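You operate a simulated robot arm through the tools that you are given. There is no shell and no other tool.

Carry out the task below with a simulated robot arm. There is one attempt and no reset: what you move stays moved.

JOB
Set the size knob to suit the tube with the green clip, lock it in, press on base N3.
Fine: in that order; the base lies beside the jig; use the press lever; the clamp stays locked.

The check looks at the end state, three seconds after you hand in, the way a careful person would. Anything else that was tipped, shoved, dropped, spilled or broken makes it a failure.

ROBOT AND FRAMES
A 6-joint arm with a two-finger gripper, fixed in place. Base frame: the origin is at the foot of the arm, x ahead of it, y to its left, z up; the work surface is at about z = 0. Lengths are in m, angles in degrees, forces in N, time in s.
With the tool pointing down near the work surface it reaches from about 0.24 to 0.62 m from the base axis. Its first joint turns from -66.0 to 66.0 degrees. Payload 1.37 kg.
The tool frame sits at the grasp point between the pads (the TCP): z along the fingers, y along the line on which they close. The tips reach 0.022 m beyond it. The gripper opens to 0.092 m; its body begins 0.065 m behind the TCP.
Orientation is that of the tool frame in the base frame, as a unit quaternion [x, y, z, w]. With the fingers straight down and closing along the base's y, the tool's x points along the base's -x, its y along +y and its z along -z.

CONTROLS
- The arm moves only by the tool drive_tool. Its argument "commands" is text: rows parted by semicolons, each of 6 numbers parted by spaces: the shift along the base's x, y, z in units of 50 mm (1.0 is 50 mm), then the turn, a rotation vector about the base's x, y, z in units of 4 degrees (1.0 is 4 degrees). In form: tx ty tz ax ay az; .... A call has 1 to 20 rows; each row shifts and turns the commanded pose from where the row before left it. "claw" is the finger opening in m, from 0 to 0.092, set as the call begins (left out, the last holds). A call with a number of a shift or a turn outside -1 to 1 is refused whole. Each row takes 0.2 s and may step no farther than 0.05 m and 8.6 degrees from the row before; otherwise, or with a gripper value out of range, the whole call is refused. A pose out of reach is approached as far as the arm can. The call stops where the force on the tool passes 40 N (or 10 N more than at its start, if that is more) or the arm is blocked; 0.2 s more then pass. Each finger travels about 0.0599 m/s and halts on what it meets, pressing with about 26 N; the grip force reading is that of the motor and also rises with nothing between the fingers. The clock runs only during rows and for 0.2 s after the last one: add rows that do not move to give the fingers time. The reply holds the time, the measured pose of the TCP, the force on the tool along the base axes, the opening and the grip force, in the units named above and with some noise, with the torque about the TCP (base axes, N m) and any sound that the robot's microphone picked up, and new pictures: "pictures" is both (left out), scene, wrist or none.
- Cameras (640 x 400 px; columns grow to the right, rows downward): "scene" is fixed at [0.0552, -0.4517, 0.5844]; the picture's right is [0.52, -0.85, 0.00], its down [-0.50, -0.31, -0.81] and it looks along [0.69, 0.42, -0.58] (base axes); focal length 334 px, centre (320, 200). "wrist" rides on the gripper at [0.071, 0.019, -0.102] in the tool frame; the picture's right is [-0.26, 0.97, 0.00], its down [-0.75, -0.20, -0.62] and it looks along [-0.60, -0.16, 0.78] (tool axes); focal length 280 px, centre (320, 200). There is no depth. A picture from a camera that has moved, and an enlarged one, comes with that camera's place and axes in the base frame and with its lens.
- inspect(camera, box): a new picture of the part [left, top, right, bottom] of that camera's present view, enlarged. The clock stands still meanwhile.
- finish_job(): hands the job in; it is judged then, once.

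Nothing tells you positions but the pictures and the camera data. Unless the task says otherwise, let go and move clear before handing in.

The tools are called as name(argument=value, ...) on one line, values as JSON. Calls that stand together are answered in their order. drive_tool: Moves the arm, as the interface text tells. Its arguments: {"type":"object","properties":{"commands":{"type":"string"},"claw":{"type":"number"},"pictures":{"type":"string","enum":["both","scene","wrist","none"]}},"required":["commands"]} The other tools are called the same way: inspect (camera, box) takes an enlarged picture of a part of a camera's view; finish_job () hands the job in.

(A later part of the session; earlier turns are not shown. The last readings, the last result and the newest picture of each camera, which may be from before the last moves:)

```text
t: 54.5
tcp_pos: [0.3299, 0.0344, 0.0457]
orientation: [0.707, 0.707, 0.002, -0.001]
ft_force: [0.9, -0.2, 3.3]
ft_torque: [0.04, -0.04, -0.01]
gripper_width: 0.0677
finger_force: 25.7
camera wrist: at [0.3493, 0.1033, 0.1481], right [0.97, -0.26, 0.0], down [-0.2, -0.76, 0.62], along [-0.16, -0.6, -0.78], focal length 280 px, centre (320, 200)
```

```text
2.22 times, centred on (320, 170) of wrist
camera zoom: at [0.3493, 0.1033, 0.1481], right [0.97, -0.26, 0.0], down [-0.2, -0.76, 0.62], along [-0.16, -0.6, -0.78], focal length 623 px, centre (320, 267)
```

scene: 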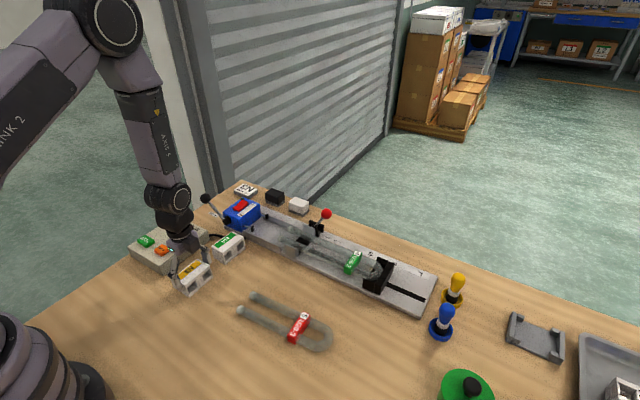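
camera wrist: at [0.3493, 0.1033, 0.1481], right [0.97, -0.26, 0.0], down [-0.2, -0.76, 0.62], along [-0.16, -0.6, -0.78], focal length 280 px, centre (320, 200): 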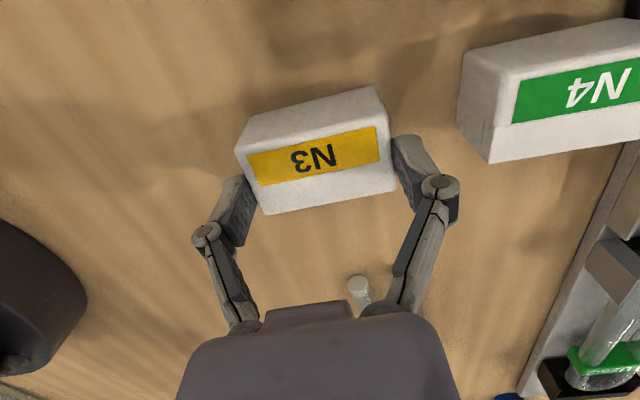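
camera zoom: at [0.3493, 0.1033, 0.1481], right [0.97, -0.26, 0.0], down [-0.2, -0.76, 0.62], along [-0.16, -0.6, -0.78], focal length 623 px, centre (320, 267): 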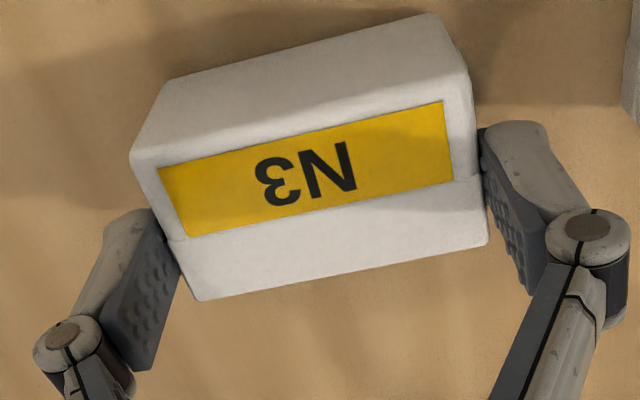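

N3 is gripped at 0.0677 m, centred on the TCP and square. Lifting it and carrying it above the nest.

drive_tool(commands="0 0 0.3 0 0 0; 0 0 0.8 0 0 0; 0 0 0.8 0 0 0; 0.7 -0.14 0.2 0 0 0; 0.7 -0.15 0 0 0 0; 0.7 -0.15 0 0 0 0; 0.7 -0.15 0 0 0 0; 0.7 -0.15 0 0 0 0; 0.7 -0.15 0 0 0 0; 0 0 0 0 0 0", claw=0.055, pictures="both")

inspect(camera="wrist", box=[180, 0, 460, 250])

inspect(camera="scene", box=[200, 170, 340, 270])

```text
t: 56.7
tcp_pos: [0.5415, -0.0097, 0.1499]
orientation: [0.707, 0.707, 0.002, -0.001]
ft_force: [-0.7, -0.7, -0.4]
ft_torque: [0.02, -0.03, -0.03]
gripper_width: 0.0676
finger_force: 26.0
camera wrist: at [0.5597, 0.0588, 0.2527], right [0.97, -0.26, 0.0], down [-0.2, -0.76, 0.62], along [-0.16, -0.6, -0.78], focal length 280 px, centre (320, 200)
```

scene: 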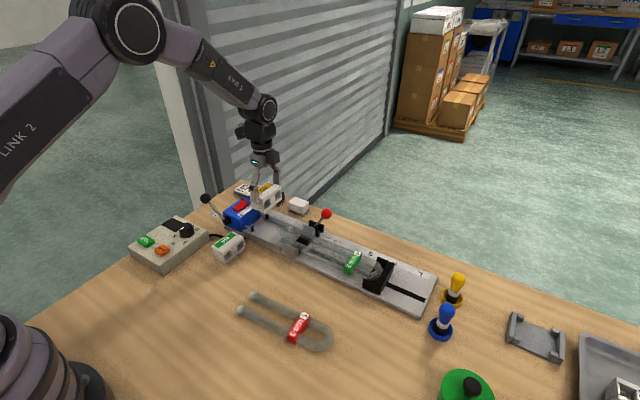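
wrist: 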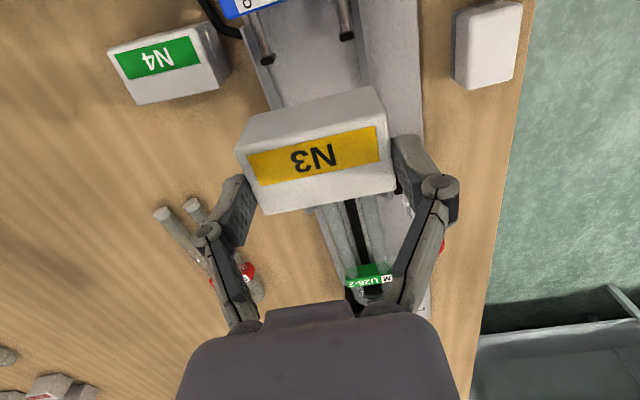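

```text
1.60 times, centred on (320, 125) of wrist
camera zoom: at [0.5597, 0.0588, 0.2527], right [0.97, -0.26, 0.0], down [-0.2, -0.76, 0.62], along [-0.16, -0.6, -0.78], focal length 449 px, centre (320, 320)
```

zoom: 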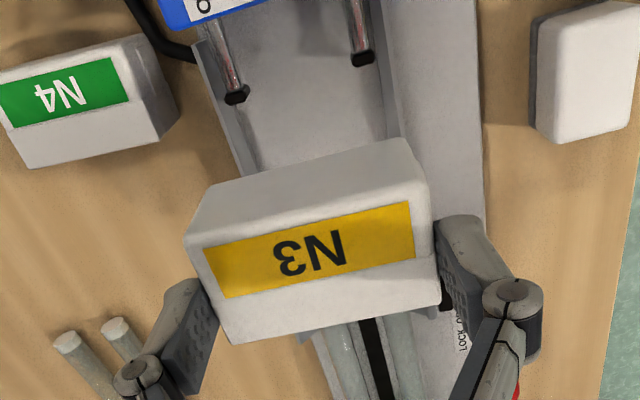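

```text
4.00 times, centred on (270, 220) of scene
camera zoom: at [0.0552, -0.4517, 0.5844], right [0.52, -0.85, 0.0], down [-0.5, -0.31, -0.81], along [0.69, 0.42, -0.58], focal length 1336 px, centre (520, 120)
```

zoom: 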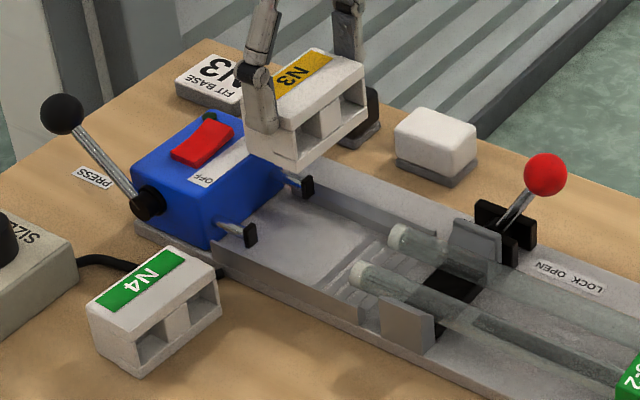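

The base is above the nest. I'll measure the rails and plungers in this view to refine the x alignment before lowering.

inspect(camera="wrist", box=[240, 0, 440, 110])

inspect(camera="wrist", box=[300, 190, 440, 300])

```text
3.20 times, centred on (340, 55) of wrist
camera zoom: at [0.5597, 0.0588, 0.2527], right [0.97, -0.26, 0.0], down [-0.2, -0.76, 0.62], along [-0.16, -0.6, -0.78], focal length 897 px, centre (256, 664)
```

zoom: 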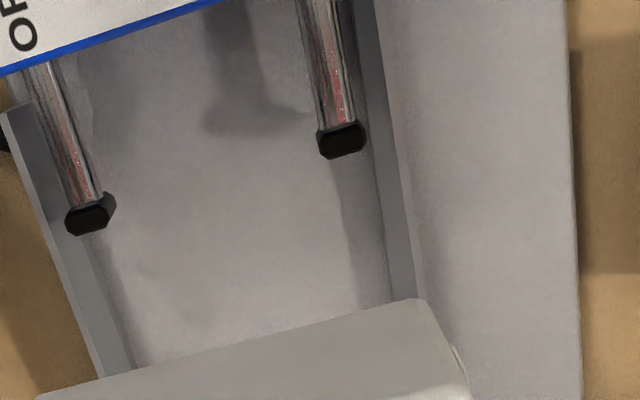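

```text
3.64 times, centred on (370, 245) of wrist
camera zoom: at [0.5597, 0.0588, 0.2527], right [0.97, -0.26, 0.0], down [-0.2, -0.76, 0.62], along [-0.16, -0.6, -0.78], focal length 1020 px, centre (138, 36)
```

zoom: 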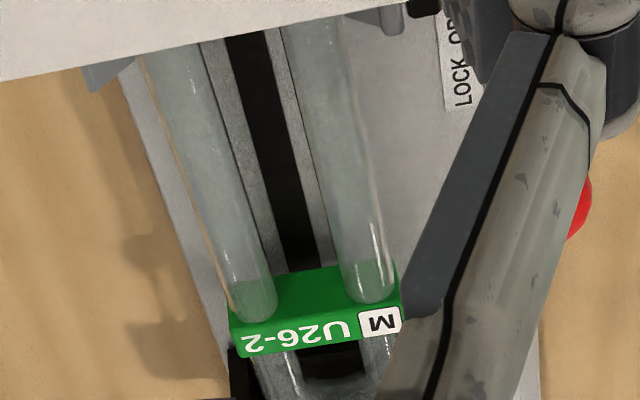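

Base and rail centres agree within about 1 mm (x ≈ 0.540). Lowering to just above the rails for a final check.

drive_tool(commands="0 0 -0.5 0 0 0; 0 0 -0.5 0 0 0; 0 0 -0.42 0 0 0; 0 0 0 0 0 0", claw=0.055, pictures="both")

inspect(camera="wrist", box=[220, 0, 440, 140])

inspect(camera="scene", box=[210, 180, 330, 265])

```text
t: 57.7
tcp_pos: [0.5395, -0.0104, 0.0796]
orientation: [0.707, 0.708, 0.002, -0.001]
ft_force: [0.3, -0.8, -0.9]
ft_torque: [-0.01, 0.0, -0.01]
gripper_width: 0.0679
finger_force: 26.3
camera wrist: at [0.559, 0.0593, 0.182], right [0.97, -0.26, 0.0], down [-0.2, -0.76, 0.62], along [-0.16, -0.6, -0.78], focal length 280 px, centre (320, 200)
```

scene: 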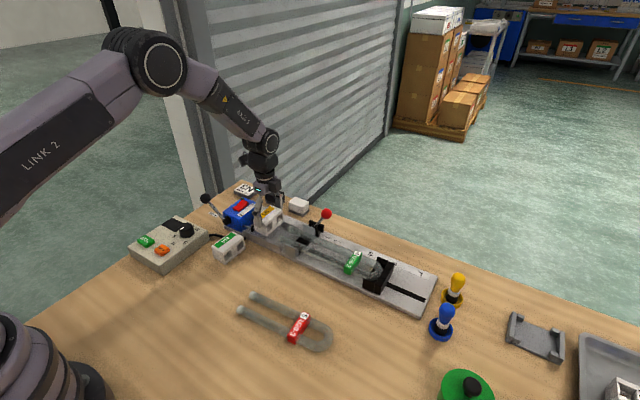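
wrist: 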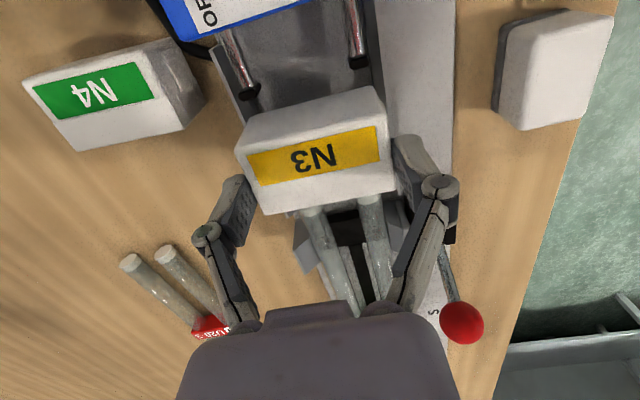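

```text
2.86 times, centred on (330, 70) of wrist
camera zoom: at [0.559, 0.0593, 0.182], right [0.97, -0.26, 0.0], down [-0.2, -0.76, 0.62], along [-0.16, -0.6, -0.78], focal length 801 px, centre (291, 571)
```

zoom: 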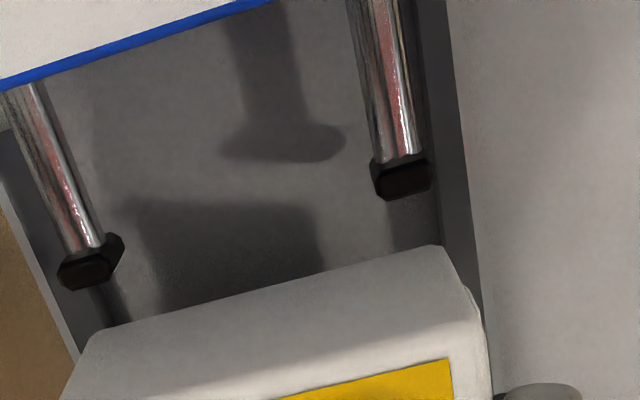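

```text
4.71 times, centred on (270, 222) of scene
camera zoom: at [0.0552, -0.4517, 0.5844], right [0.52, -0.85, 0.0], down [-0.5, -0.31, -0.81], along [0.69, 0.42, -0.58], focal length 1572 px, centre (555, 94)
```

zoom: 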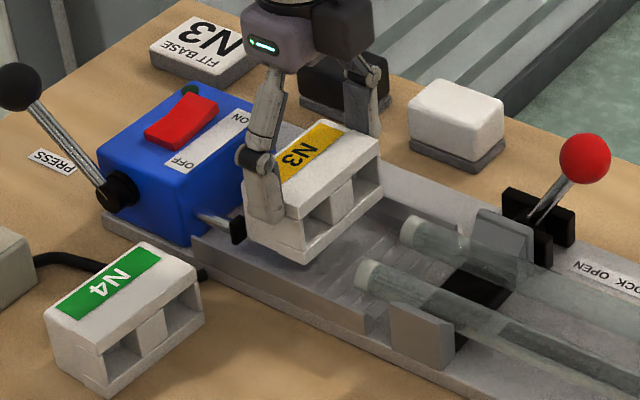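

Alignment is within about 0.6 mm. Lowering into the nest slowly with force monitoring.

drive_tool(commands="0.01 0 -0.1 0 0 0; 0 0 -0.1 0 0 0; 0 0 -0.06 0 0 0; 0 0 0 0 0 0", claw=0.055, pictures="scene")

inspect(camera="scene", box=[210, 180, 330, 265])

```text
t: 58.7
tcp_pos: [0.5389, -0.0089, 0.0662]
orientation: [0.707, 0.707, 0.001, -0.001]
ft_force: [0.3, -0.1, -1.0]
ft_torque: [-0.02, -0.02, -0.01]
gripper_width: 0.0677
finger_force: 26.0
```

scene: 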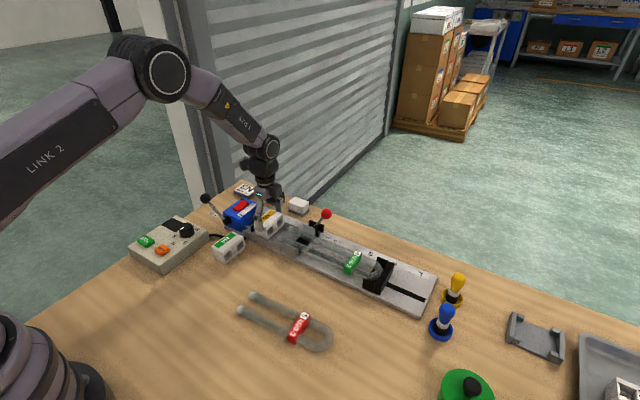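

```text
4.71 times, centred on (270, 222) of scene
camera zoom: at [0.0552, -0.4517, 0.5844], right [0.52, -0.85, 0.0], down [-0.5, -0.31, -0.81], along [0.69, 0.42, -0.58], focal length 1572 px, centre (555, 94)
```

zoom: 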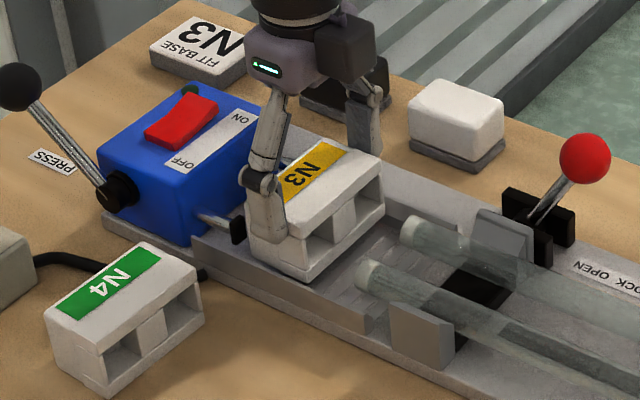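

No contact yet. A few more millimetres down.

drive_tool(commands="0 0 -0.05 0 0 0; 0 0 -0.05 0 0 0; 0 0 -0.04 0 0 0; 0 0 0 0 0 0", claw=0.055, pictures="none")

inspect(camera="scene", box=[210, 180, 330, 265])

```text
t: 59.7
tcp_pos: [0.5394, -0.0095, 0.0586]
orientation: [0.707, 0.707, 0.001, -0.001]
ft_force: [0.3, -0.5, -0.8]
ft_torque: [-0.01, 0.0, 0.02]
gripper_width: 0.0672
finger_force: 26.0
```

```text
4.71 times, centred on (270, 222) of scene
camera zoom: at [0.0552, -0.4517, 0.5844], right [0.52, -0.85, 0.0], down [-0.5, -0.31, -0.81], along [0.69, 0.42, -0.58], focal length 1572 px, centre (555, 94)
```

zoom: 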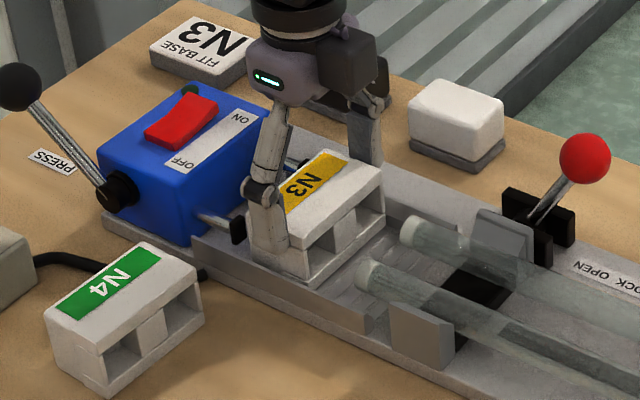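

Still free. Continuing in 1 mm steps until the base touches the nest floor.

drive_tool(commands="0 0 -0.025 0 0 0; 0 0 -0.025 0 0 0; 0 0 0 0 0 0", claw=0.055, pictures="wrist")

inspect(camera="scene", box=[240, 200, 300, 245])

```text
t: 60.5
tcp_pos: [0.5395, -0.01, 0.0585]
orientation: [0.707, 0.707, 0.002, -0.002]
ft_force: [-3.8, -0.8, 12.0]
ft_torque: [0.08, 0.24, 0.02]
gripper_width: 0.0675
finger_force: 25.8
camera wrist: at [0.5593, 0.0591, 0.1601], right [0.97, -0.26, 0.0], down [-0.2, -0.76, 0.62], along [-0.16, -0.6, -0.78], focal length 280 px, centre (320, 200)
```

wrist: 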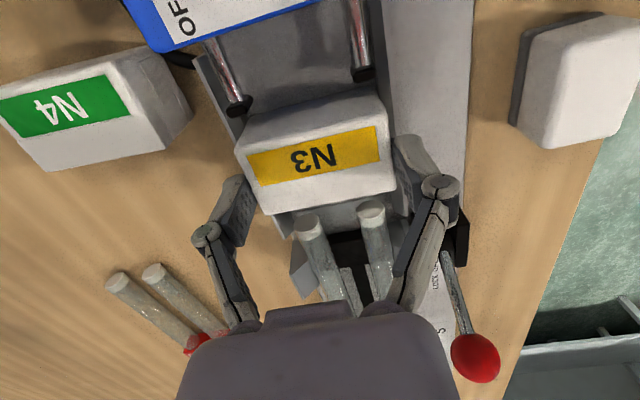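

```text
8.89 times, centred on (270, 222) of scene
camera zoom: at [0.0551, -0.4517, 0.5844], right [0.52, -0.85, 0.0], down [-0.5, -0.31, -0.81], along [0.69, 0.42, -0.58], focal length 2970 px, centre (764, 0)
```

zoom: 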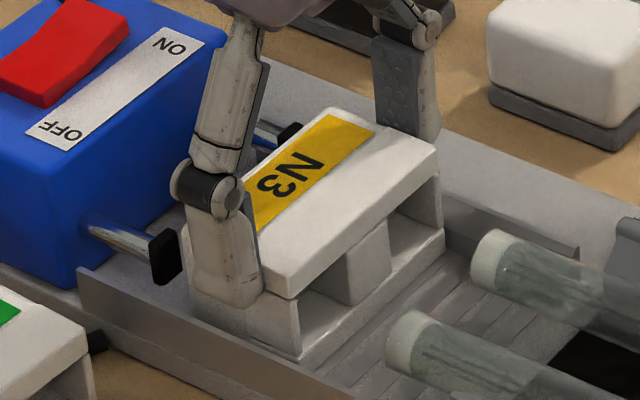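

The base has touched the nest floor. Releasing it and rising straight up to check the seating.

drive_tool(commands="0 0 0 0 0 0; 0 0 0 0 0 0; 0 0 0.3 0 0 0; 0 0 0.8 0 0 0; 0 0 0.8 0 0 0; 0 0 0 0 0 0", claw=0.08, pictures="both")

inspect(camera="scene", box=[220, 190, 320, 265])

inspect(camera="wrist", box=[200, 0, 440, 160])

```text
t: 61.9
tcp_pos: [0.5389, -0.0097, 0.1507]
orientation: [0.707, 0.707, 0.002, -0.003]
ft_force: [-0.2, 0.0, -0.1]
ft_torque: [0.02, -0.03, 0.03]
gripper_width: 0.0798
finger_force: 0.1
camera wrist: at [0.5593, 0.0591, 0.2549], right [0.97, -0.26, 0.0], down [-0.2, -0.76, 0.62], along [-0.16, -0.6, -0.78], focal length 280 px, centre (320, 200)
```

scene: 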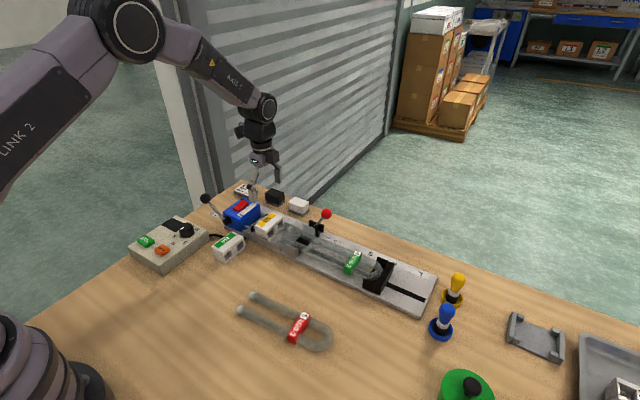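
wrist: 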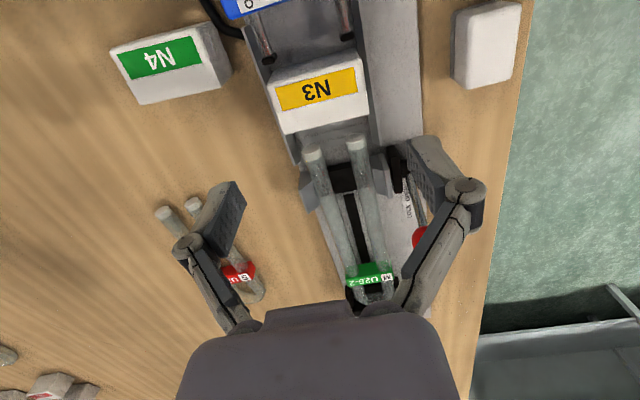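

```text
5.33 times, centred on (270, 228) of scene
camera zoom: at [0.0552, -0.4517, 0.5844], right [0.52, -0.85, 0.0], down [-0.5, -0.31, -0.81], along [0.69, 0.42, -0.58], focal length 1782 px, centre (587, 53)
```

zoom: 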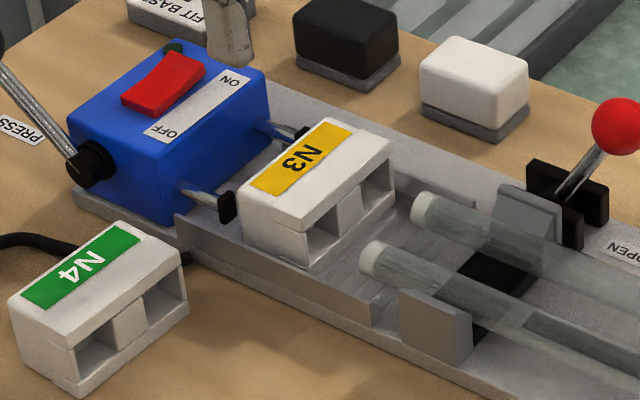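

```text
2.50 times, centred on (320, 80) of wrist
camera zoom: at [0.5593, 0.0591, 0.2549], right [0.97, -0.26, 0.0], down [-0.2, -0.76, 0.62], along [-0.16, -0.6, -0.78], focal length 701 px, centre (320, 500)
```

zoom: 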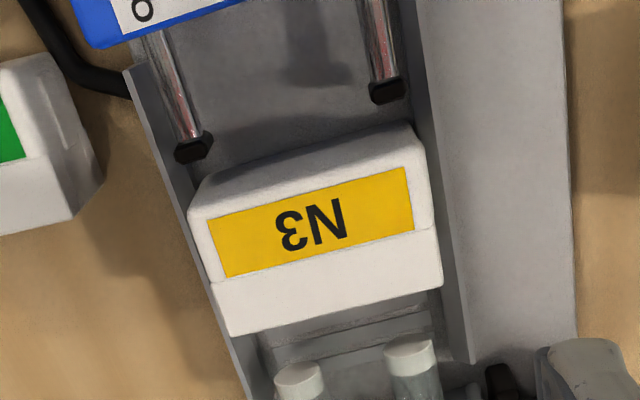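

N3 sits squarely between the rails, holes facing the tube ends. Now the press lever (black ball near (0.491, 0.153, 0.09)); I'll rise, turn back to yaw 0 with fingers closed, and look at it from close by.

drive_tool(commands="0 0 0.5 0 0 0.9; 0 0 0.5 0 0 0.9; 0 0 0.4 0 0 0.9; 0 0 0 0 0 0.9; 0 0 0 0 0 0.9; 0 0 0 0 0 0.9; 0 0 0 0 0 0.9; 0 0 0 0 0 0.9; -0.07 0.3 0 0 0 0.9; -0.07 0.3 0 0 0 0.9; -0.07 0.3 0 0 0 0.9; -0.07 0.3 0 0 0 0.9; -0.07 0.3 0 0 0 0.9; -0.07 0.3 0 0 0 0.9; -0.07 0.3 0 0 0 0.9; -0.07 0.3 0 0 0 0.9; -0.07 0.3 0 0 0 0.9; -0.07 0.3 0 0 0 0.9; -0.07 0.3 0 0 0 0.9; -0.07 0.3 0 0 0 0.9", claw=0.004, pictures="none")

drive_tool(commands="-0.04 0.1 0 0 0 0.9; -0.04 0.1 0 0 0 0.9; -0.04 0.1 0 0 0 0.9; -0.02 0.1 0 0 0 0.9; 0 0 0 0 0 0.9; 0 0 0 0 0 0", claw=0.004, pictures="both")

inspect(camera="wrist", box=[200, 40, 440, 210])

```text
t: 66.1
tcp_pos: [0.4983, 0.171, 0.2226]
orientation: [0.155, 0.988, 0.0, -0.001]
ft_force: [0.7, -0.8, -0.3]
ft_torque: [0.04, -0.02, 0.0]
gripper_width: 0.0039
finger_force: 0.2
```

```text
t: 67.5
tcp_pos: [0.4908, 0.1905, 0.2219]
orientation: [-0.001, 1.0, 0.0, -0.001]
ft_force: [-1.1, 0.1, 0.3]
ft_torque: [-0.01, -0.01, -0.03]
gripper_width: 0.004
finger_force: 0.1
camera wrist: at [0.4205, 0.2077, 0.3244], right [0.26, 0.97, 0.0], down [0.76, -0.2, 0.62], along [0.6, -0.16, -0.78], focal length 280 px, centre (320, 200)
```

scene: 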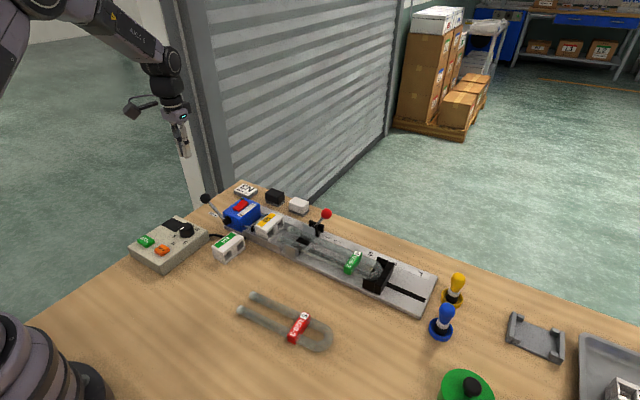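
wrist: 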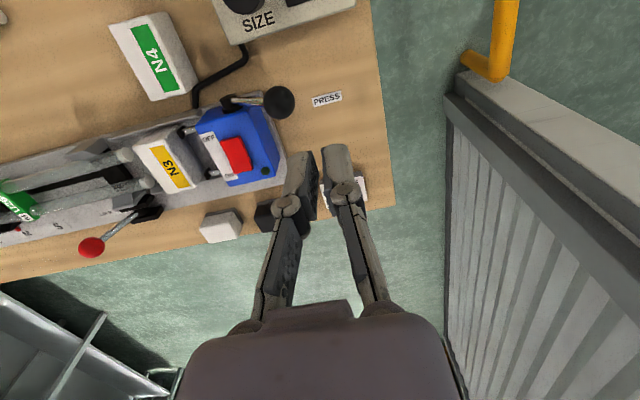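

```text
2.35 times, centred on (320, 125) of wrist
camera zoom: at [0.4205, 0.2077, 0.3244], right [0.26, 0.97, 0.0], down [0.76, -0.2, 0.62], along [0.6, -0.16, -0.78], focal length 660 px, centre (320, 376)
```

zoom: 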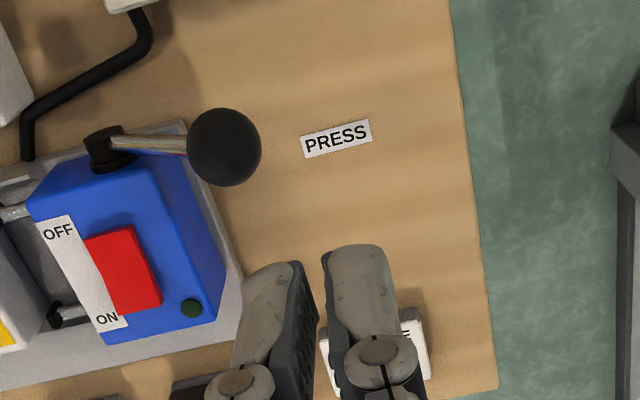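

The lever leans back towards +y, so a vertical finger would push poorly at this angle. I'll tilt the tool 30° about x so the closed fingers come in under and behind the ball, and push it up and over towards -y.

drive_tool(commands="0 0.1435 -0.0775 -0.9375 0 0; 0 0.1435 -0.0775 -0.9375 0 0; 0 0.1435 -0.0775 -0.9375 0 0; 0 0.1435 -0.0775 -0.9375 0 0; 0 0.1435 -0.0775 -0.9375 0 0; 0 0.1435 -0.0775 -0.9375 0 0; 0 0.1435 -0.0775 -0.9375 0 0; 0 0.1435 -0.0775 -0.9375 0 0; 0 0 0 0 0 0", claw=0.004, pictures="both")

inspect(camera="scene", box=[120, 110, 280, 250])

```text
t: 69.5
tcp_pos: [0.4905, 0.2481, 0.1916]
orientation: [0.0, 0.966, -0.259, -0.002]
ft_force: [-0.2, 0.5, 1.2]
ft_torque: [-0.01, 0.0, 0.0]
gripper_width: 0.0038
finger_force: 0.0
camera wrist: at [0.4203, 0.314, 0.2698], right [0.26, 0.83, -0.48], down [0.76, 0.14, 0.64], along [0.6, -0.53, -0.6], focal length 280 px, centre (320, 200)
```

scene: 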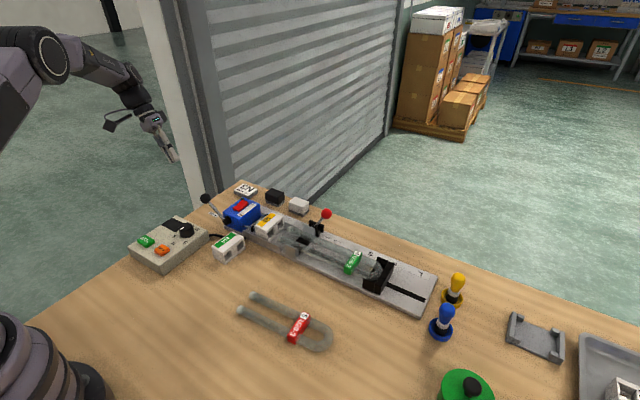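
wrist: 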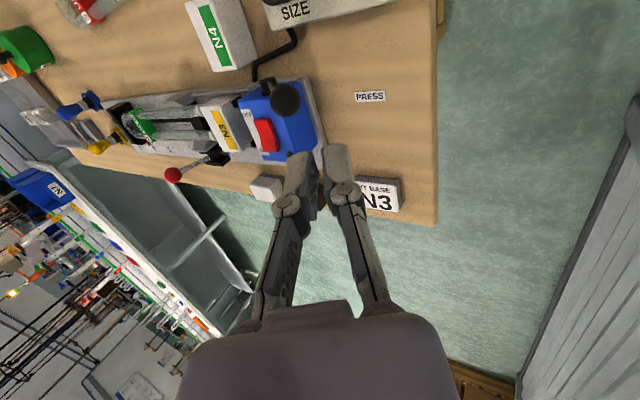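

```text
2.86 times, centred on (200, 180) of scene
camera zoom: at [0.0552, -0.4517, 0.5844], right [0.52, -0.85, 0.0], down [-0.5, -0.31, -0.81], along [0.69, 0.42, -0.58], focal length 954 px, centre (663, 257)
```

zoom: 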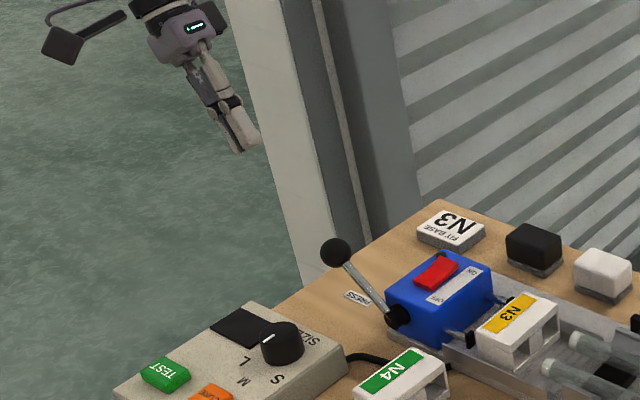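

The ball is confirmed near (0.490, 0.1535, 0.092). Moving the tilted fingers in behind and below it, stopping about 12 mm short.

drive_tool(commands="-0.016 -0.256 -0.55 0 0 0; 0 -0.256 -0.55 0 0 0; 0 -0.256 -0.55 0 0 0; 0 -0.256 -0.55 0 0 0; 0 0 0 0 0 0", claw=0.004, pictures="both")

inspect(camera="scene", box=[170, 170, 270, 250])

inspect(camera="wrist", box=[200, 60, 440, 220])

```text
t: 70.7
tcp_pos: [0.4902, 0.1966, 0.0807]
orientation: [0.0, 0.966, -0.259, -0.002]
ft_force: [0.5, 0.6, 0.1]
ft_torque: [0.01, 0.0, -0.01]
gripper_width: 0.004
finger_force: 0.1
camera wrist: at [0.4196, 0.262, 0.1593], right [0.26, 0.84, -0.48], down [0.76, 0.13, 0.64], along [0.6, -0.53, -0.6], focal length 280 px, centre (320, 200)
```

scene: 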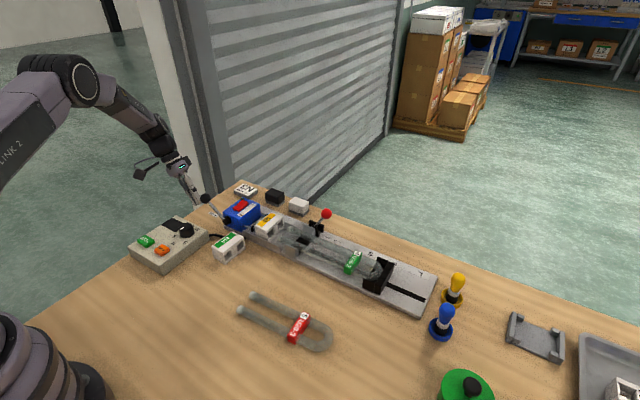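
wrist: 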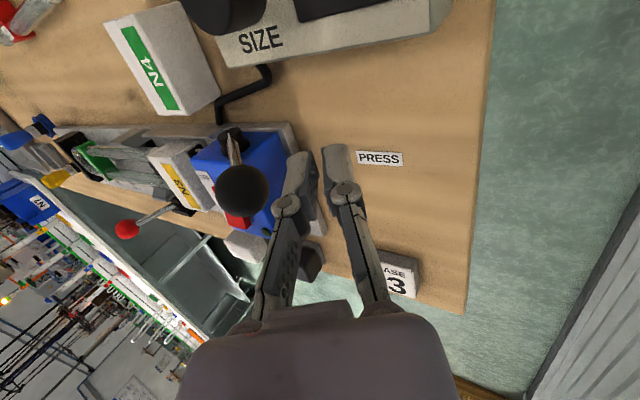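

```text
5.00 times, centred on (220, 210) of scene
camera zoom: at [0.0552, -0.4517, 0.5844], right [0.52, -0.85, 0.0], down [-0.5, -0.31, -0.81], along [0.69, 0.42, -0.58], focal length 1670 px, centre (820, 150)
```

zoom: 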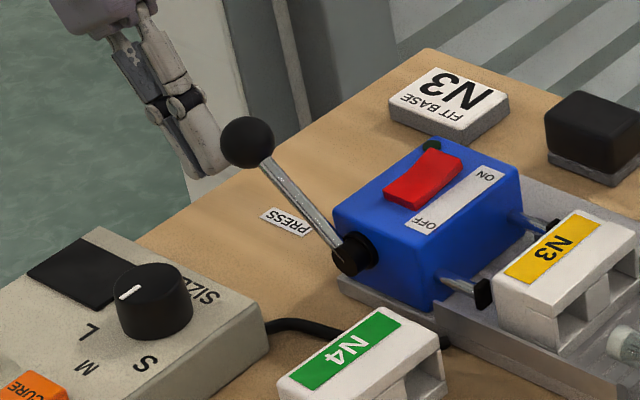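

```text
2.50 times, centred on (320, 140) of wrist
camera zoom: at [0.4196, 0.262, 0.1593], right [0.26, 0.84, -0.48], down [0.76, 0.13, 0.64], along [0.6, -0.53, -0.6], focal length 701 px, centre (320, 350)
```

zoom: 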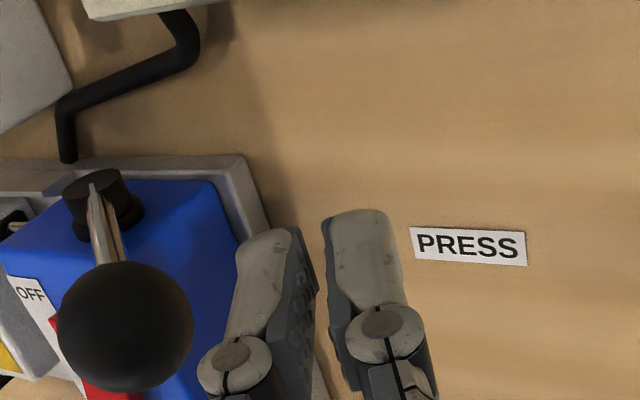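

The fingers are right behind and below the ball. I'll make contact along the push normal and start the lever up its arc, watching the force and the plungers.

drive_tool(commands="0 -0.104 0.06 0 0 0; 0 -0.104 0.06 0 0 0; 0 -0.09 0.098 0 0 0; 0 -0.09 0.098 0 0 0; 0 -0.09 0.098 0 0 0; 0 0 0 0 0 0", claw=0.004, pictures="both")

inspect(camera="scene", box=[180, 170, 300, 260])

```text
t: 71.8
tcp_pos: [0.4897, 0.1825, 0.0928]
orientation: [-0.002, 0.968, -0.252, 0.0]
ft_force: [0.4, 7.2, -4.4]
ft_torque: [0.15, 0.0, 0.03]
gripper_width: 0.0059
finger_force: 0.1
stopped in row 5: the force on the tool passed its limit at 46 N (the readings are from after the stop); the commanded pose is now the measured one
camera wrist: at [0.4179, 0.247, 0.173], right [0.26, 0.84, -0.47], down [0.75, 0.13, 0.64], along [0.61, -0.52, -0.6], focal length 280 px, centre (320, 200)
```

scene: 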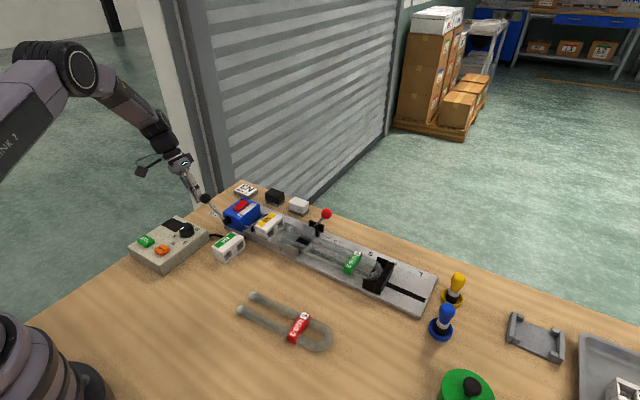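
wrist: 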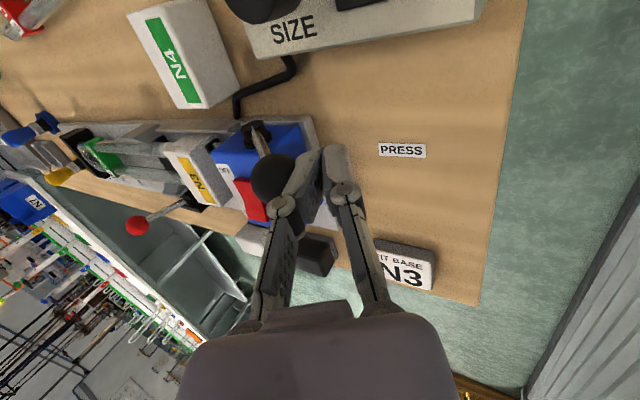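

```text
4.44 times, centred on (240, 215) of scene
camera zoom: at [0.0552, -0.4517, 0.5844], right [0.52, -0.85, 0.0], down [-0.5, -0.31, -0.81], along [0.69, 0.42, -0.58], focal length 1485 px, centre (676, 133)
```

zoom: 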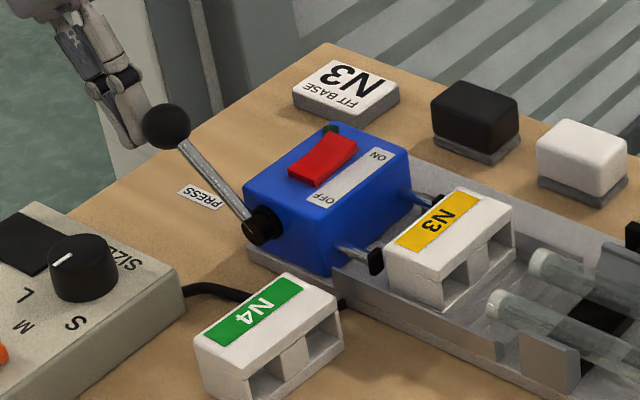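

The ball didn't move against 46 N, so that direction is a hard stop. The PRESS label lies on the down/+y side, so the lever must be pushed down; I'll back off, straighten the tool, and press on the ball from above.

drive_tool(commands="0 0.3 0 0 0 0; 0 0.1 0.5 0 0 0; 0 0 0.7 0 0 0; 0 -0.116 0.05 0.9375 0 0; 0 -0.116 0.05 0.9375 0 0; 0 -0.116 0.05 0.9375 0 0; 0 -0.116 0.05 0.9375 0 0; 0 -0.116 0.05 0.9375 0 0; 0 -0.116 0.05 0.9375 0 0; 0 -0.116 0.05 0.9375 0 0; 0 -0.116 0.05 0.9 0 0; 0 0 0 0 0 0", claw=0.004, pictures="both")

inspect(camera="wrist", box=[200, 60, 440, 240])

inspect(camera="scene", box=[180, 170, 300, 260])

```text
t: 74.3
tcp_pos: [0.4897, 0.1563, 0.1739]
orientation: [-0.002, 1.0, 0.005, 0.001]
ft_force: [0.3, -0.3, 0.6]
ft_torque: [0.04, 0.0, 0.02]
gripper_width: 0.004
finger_force: 0.0
camera wrist: at [0.4185, 0.1712, 0.276], right [0.26, 0.97, 0.01], down [0.75, -0.21, 0.62], along [0.6, -0.15, -0.78], focal length 280 px, centre (320, 200)
```

scene: 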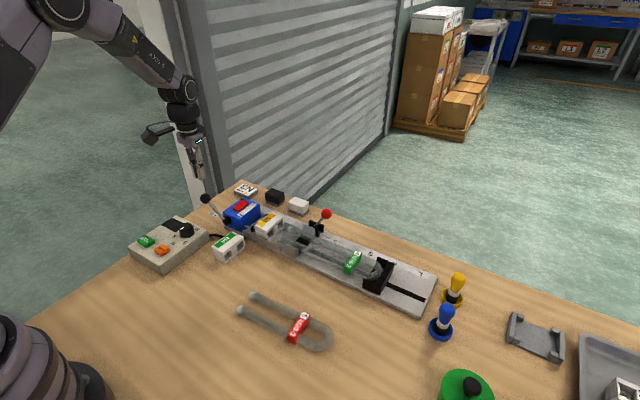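
wrist: 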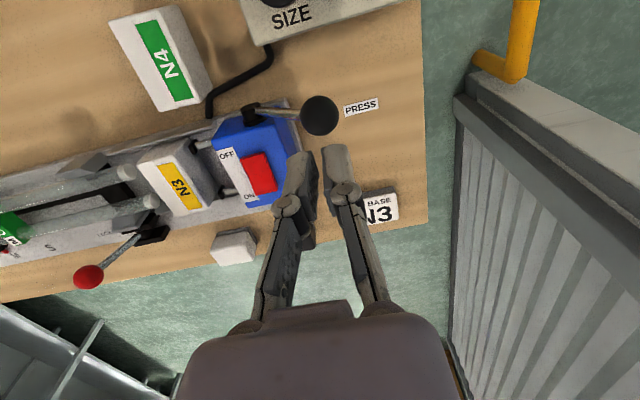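

```text
2.22 times, centred on (320, 150) of wrist
camera zoom: at [0.4185, 0.1712, 0.276], right [0.26, 0.97, 0.01], down [0.75, -0.21, 0.62], along [0.6, -0.15, -0.78], focal length 623 px, centre (320, 311)
```

zoom: 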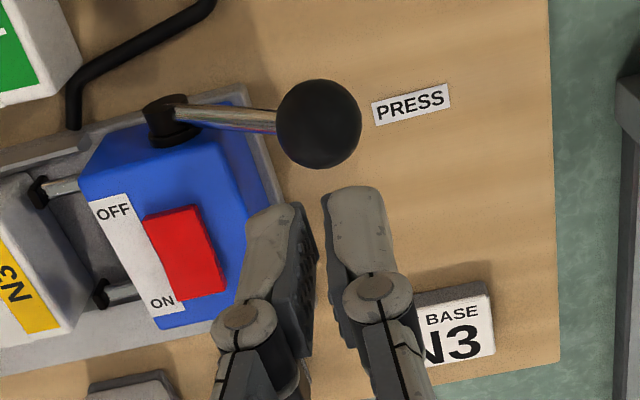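

```text
4.44 times, centred on (240, 215) of scene
camera zoom: at [0.0552, -0.4518, 0.5844], right [0.52, -0.85, 0.0], down [-0.5, -0.31, -0.81], along [0.69, 0.42, -0.58], focal length 1485 px, centre (676, 133)
```

zoom: 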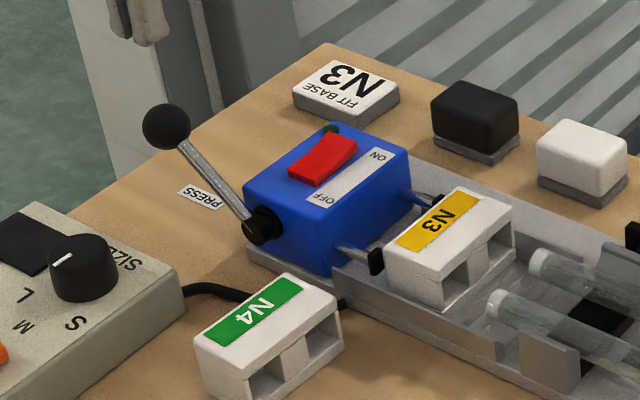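

The ball is directly below the tips. I'll open a 14 mm gap so it nests between the tips, lower onto it, and test a push downward.

drive_tool(commands="0 -0.056 -0.3 0 0 0; 0 0 -0.4 0 0 0; 0 0 -0.2 0 0 0; 0 0 0 0 0 0", claw=0.014, pictures="both")

inspect(camera="wrist", box=[240, 100, 400, 220])

inspect(camera="scene", box=[180, 170, 260, 240])

```text
t: 75.3
tcp_pos: [0.4889, 0.1523, 0.1287]
orientation: [-0.002, 1.0, 0.003, 0.001]
ft_force: [-0.2, 0.0, 0.5]
ft_torque: [-0.01, 0.0, 0.01]
gripper_width: 0.0139
finger_force: 0.1
camera wrist: at [0.418, 0.1689, 0.2309], right [0.26, 0.97, 0.01], down [0.75, -0.21, 0.62], along [0.6, -0.16, -0.78], focal length 280 px, centre (320, 200)
```

scene: 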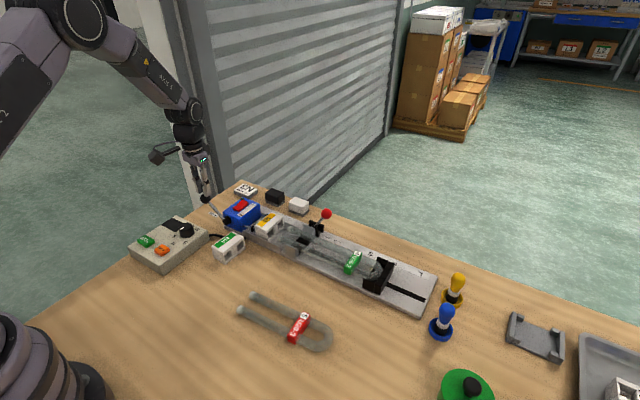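
wrist: 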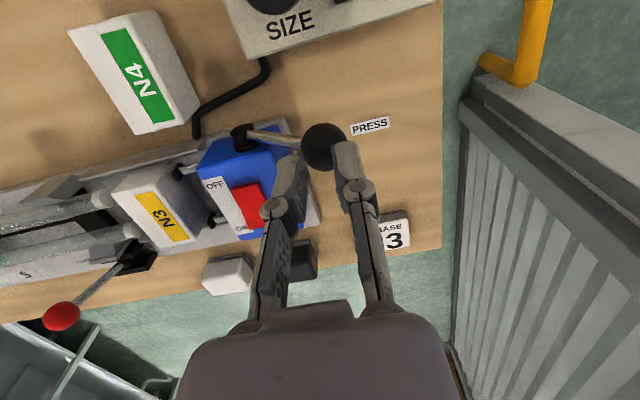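

```text
3.33 times, centred on (320, 160) of wrist
camera zoom: at [0.418, 0.1689, 0.2309], right [0.26, 0.97, 0.01], down [0.75, -0.21, 0.62], along [0.6, -0.16, -0.78], focal length 935 px, centre (320, 333)
```

zoom: 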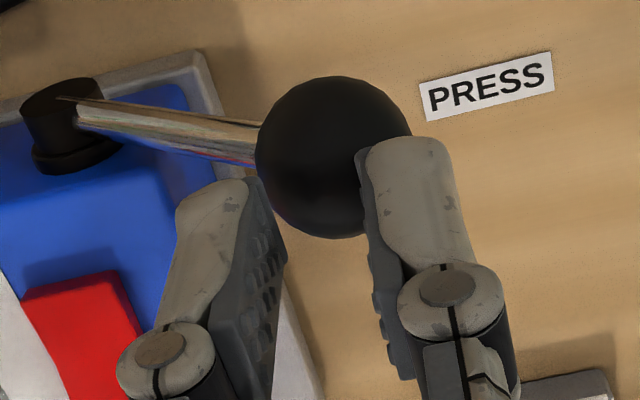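

```text
5.71 times, centred on (220, 205) of scene
camera zoom: at [0.0552, -0.4517, 0.5844], right [0.52, -0.85, 0.0], down [-0.5, -0.31, -0.81], along [0.69, 0.42, -0.58], focal length 1909 px, centre (891, 171)
```

zoom: 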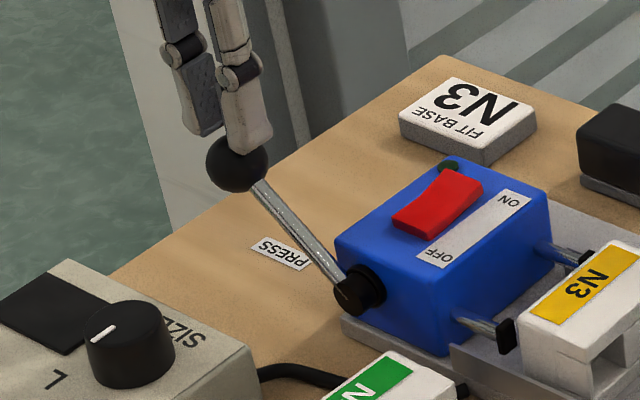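

The ball is centred under the tips. Pushing down along the arc, about 10° first.

drive_tool(commands="0 0 -0.08 0 0 0; 0 0.036 -0.056 0 0 0; 0 0.036 -0.056 0 0 0; 0 0.03 -0.06 0 0 0; 0 0.03 -0.06 0 0 0; 0 0 0 0 0 0", claw=0.014, pictures="both")

inspect(camera="scene", box=[180, 170, 300, 260])

```text
t: 76.8
tcp_pos: [0.4896, 0.1591, 0.1136]
orientation: [-0.002, 1.0, 0.004, 0.001]
ft_force: [-0.9, 4.9, 5.5]
ft_torque: [0.12, 0.01, 0.03]
gripper_width: 0.0174
finger_force: 2.6
camera wrist: at [0.4183, 0.1756, 0.2154], right [0.26, 0.97, 0.01], down [0.75, -0.21, 0.63], along [0.61, -0.15, -0.78], focal length 280 px, centre (320, 200)
```

scene: 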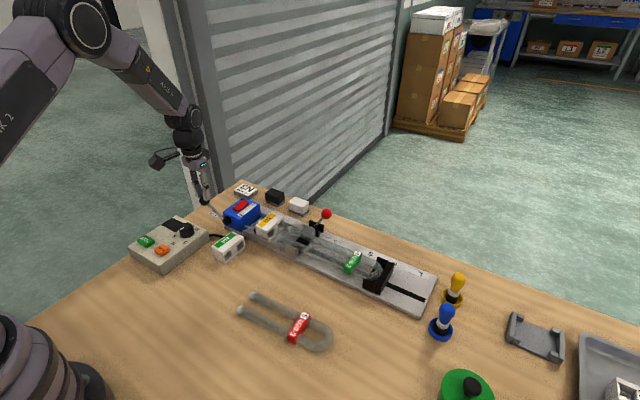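
wrist: 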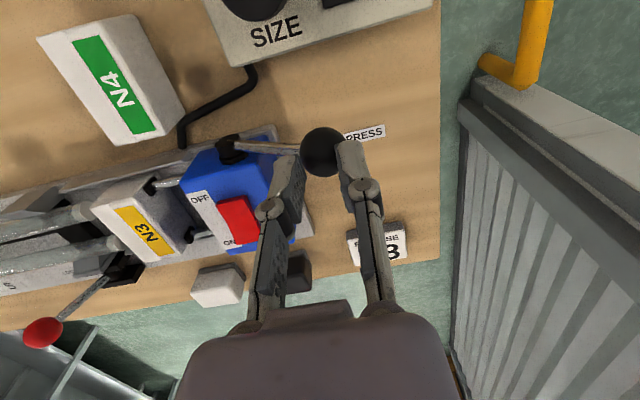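

```text
4.44 times, centred on (240, 215) of scene
camera zoom: at [0.0552, -0.4517, 0.5844], right [0.52, -0.85, 0.0], down [-0.5, -0.31, -0.81], along [0.69, 0.42, -0.58], focal length 1485 px, centre (676, 133)
```

zoom: 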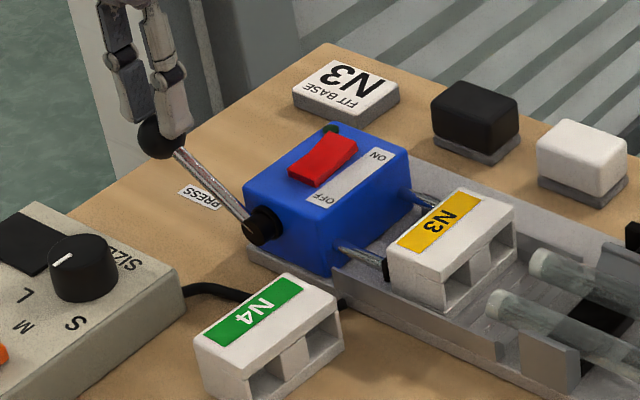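

The plungers moved out towards the base, so down is the press direction. The ball is wedging the tips apart, so I'll lift briefly, close the fingers fully, and press with flat tips instead.

drive_tool(commands="0 0 0.2 0 0 0; 0 0 0 0 0 0; 0 0.02 -0.1 0 0 0; 0 0 -0.06 0 0 0; 0 0 0 0 0 0", claw=0.0, pictures="wrist")

inspect(camera="wrist", box=[240, 100, 400, 220])

inspect(camera="scene", box=[180, 170, 300, 260])

```text
t: 78.0
tcp_pos: [0.4892, 0.1601, 0.1153]
orientation: [-0.002, 1.0, 0.005, 0.001]
ft_force: [0.3, 1.2, 2.2]
ft_torque: [0.04, -0.02, -0.03]
gripper_width: 0.0001
finger_force: 28.2
camera wrist: at [0.4182, 0.1761, 0.2177], right [0.26, 0.97, 0.01], down [0.75, -0.21, 0.62], along [0.61, -0.16, -0.78], focal length 280 px, centre (320, 200)
```

wrist: 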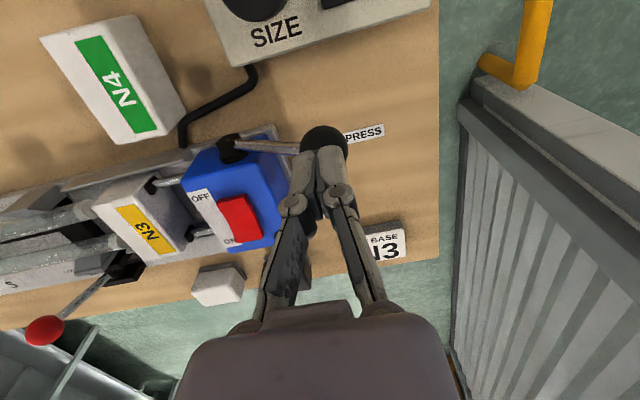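

```text
3.33 times, centred on (320, 160) of wrist
camera zoom: at [0.4182, 0.1761, 0.2177], right [0.26, 0.97, 0.01], down [0.75, -0.21, 0.62], along [0.61, -0.16, -0.78], focal length 935 px, centre (320, 333)
```

zoom: 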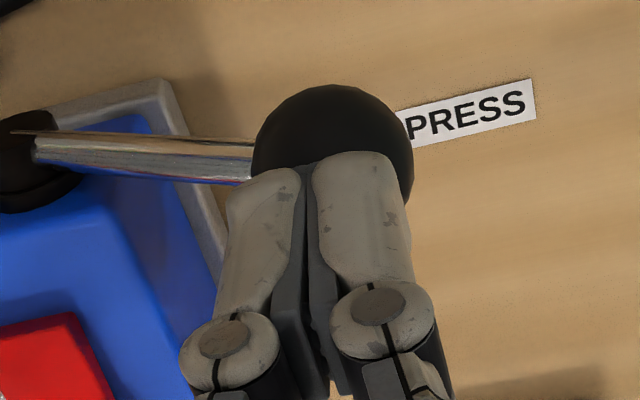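

```text
4.44 times, centred on (240, 215) of scene
camera zoom: at [0.0552, -0.4517, 0.5844], right [0.52, -0.85, 0.0], down [-0.5, -0.31, -0.81], along [0.69, 0.42, -0.58], focal length 1485 px, centre (676, 133)
```

zoom: 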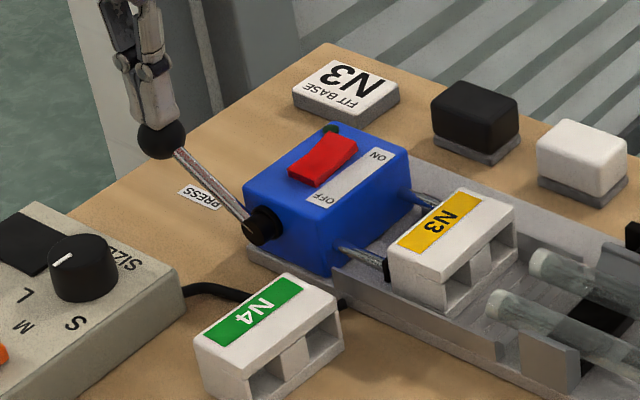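

The lever holds position on its own, and the plunger tips are at the base's rear. Continuing to press down along the arc.

drive_tool(commands="0 0.05 -0.06 0 0 0; 0 0.03 -0.08 0 0 0; 0 0.025 -0.08 0 0 0; 0 0.02 -0.08 0 0 0; 0 0 0 0 0 0", claw=0.0, pictures="wrist")

inspect(camera="scene", box=[180, 170, 300, 260])

```text
t: 79.2
tcp_pos: [0.4884, 0.1665, 0.1008]
orientation: [-0.002, 1.0, 0.003, 0.0]
ft_force: [-1.1, -0.2, 2.2]
ft_torque: [-0.02, 0.04, 0.0]
gripper_width: 0.0
finger_force: 28.5
camera wrist: at [0.418, 0.1825, 0.2027], right [0.26, 0.97, 0.01], down [0.75, -0.21, 0.62], along [0.6, -0.16, -0.78], focal length 280 px, centre (320, 200)
```

wrist: 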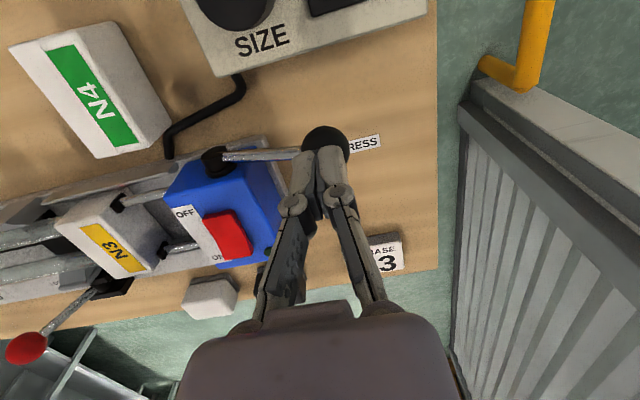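

```text
4.44 times, centred on (240, 215) of scene
camera zoom: at [0.0552, -0.4517, 0.5844], right [0.52, -0.85, 0.0], down [-0.5, -0.31, -0.81], along [0.69, 0.42, -0.58], focal length 1485 px, centre (676, 133)
```

zoom: 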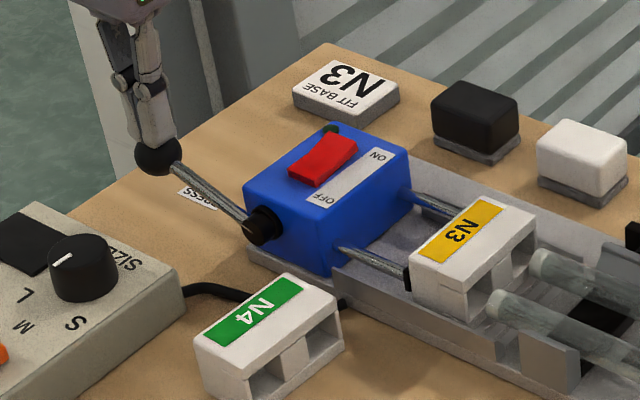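

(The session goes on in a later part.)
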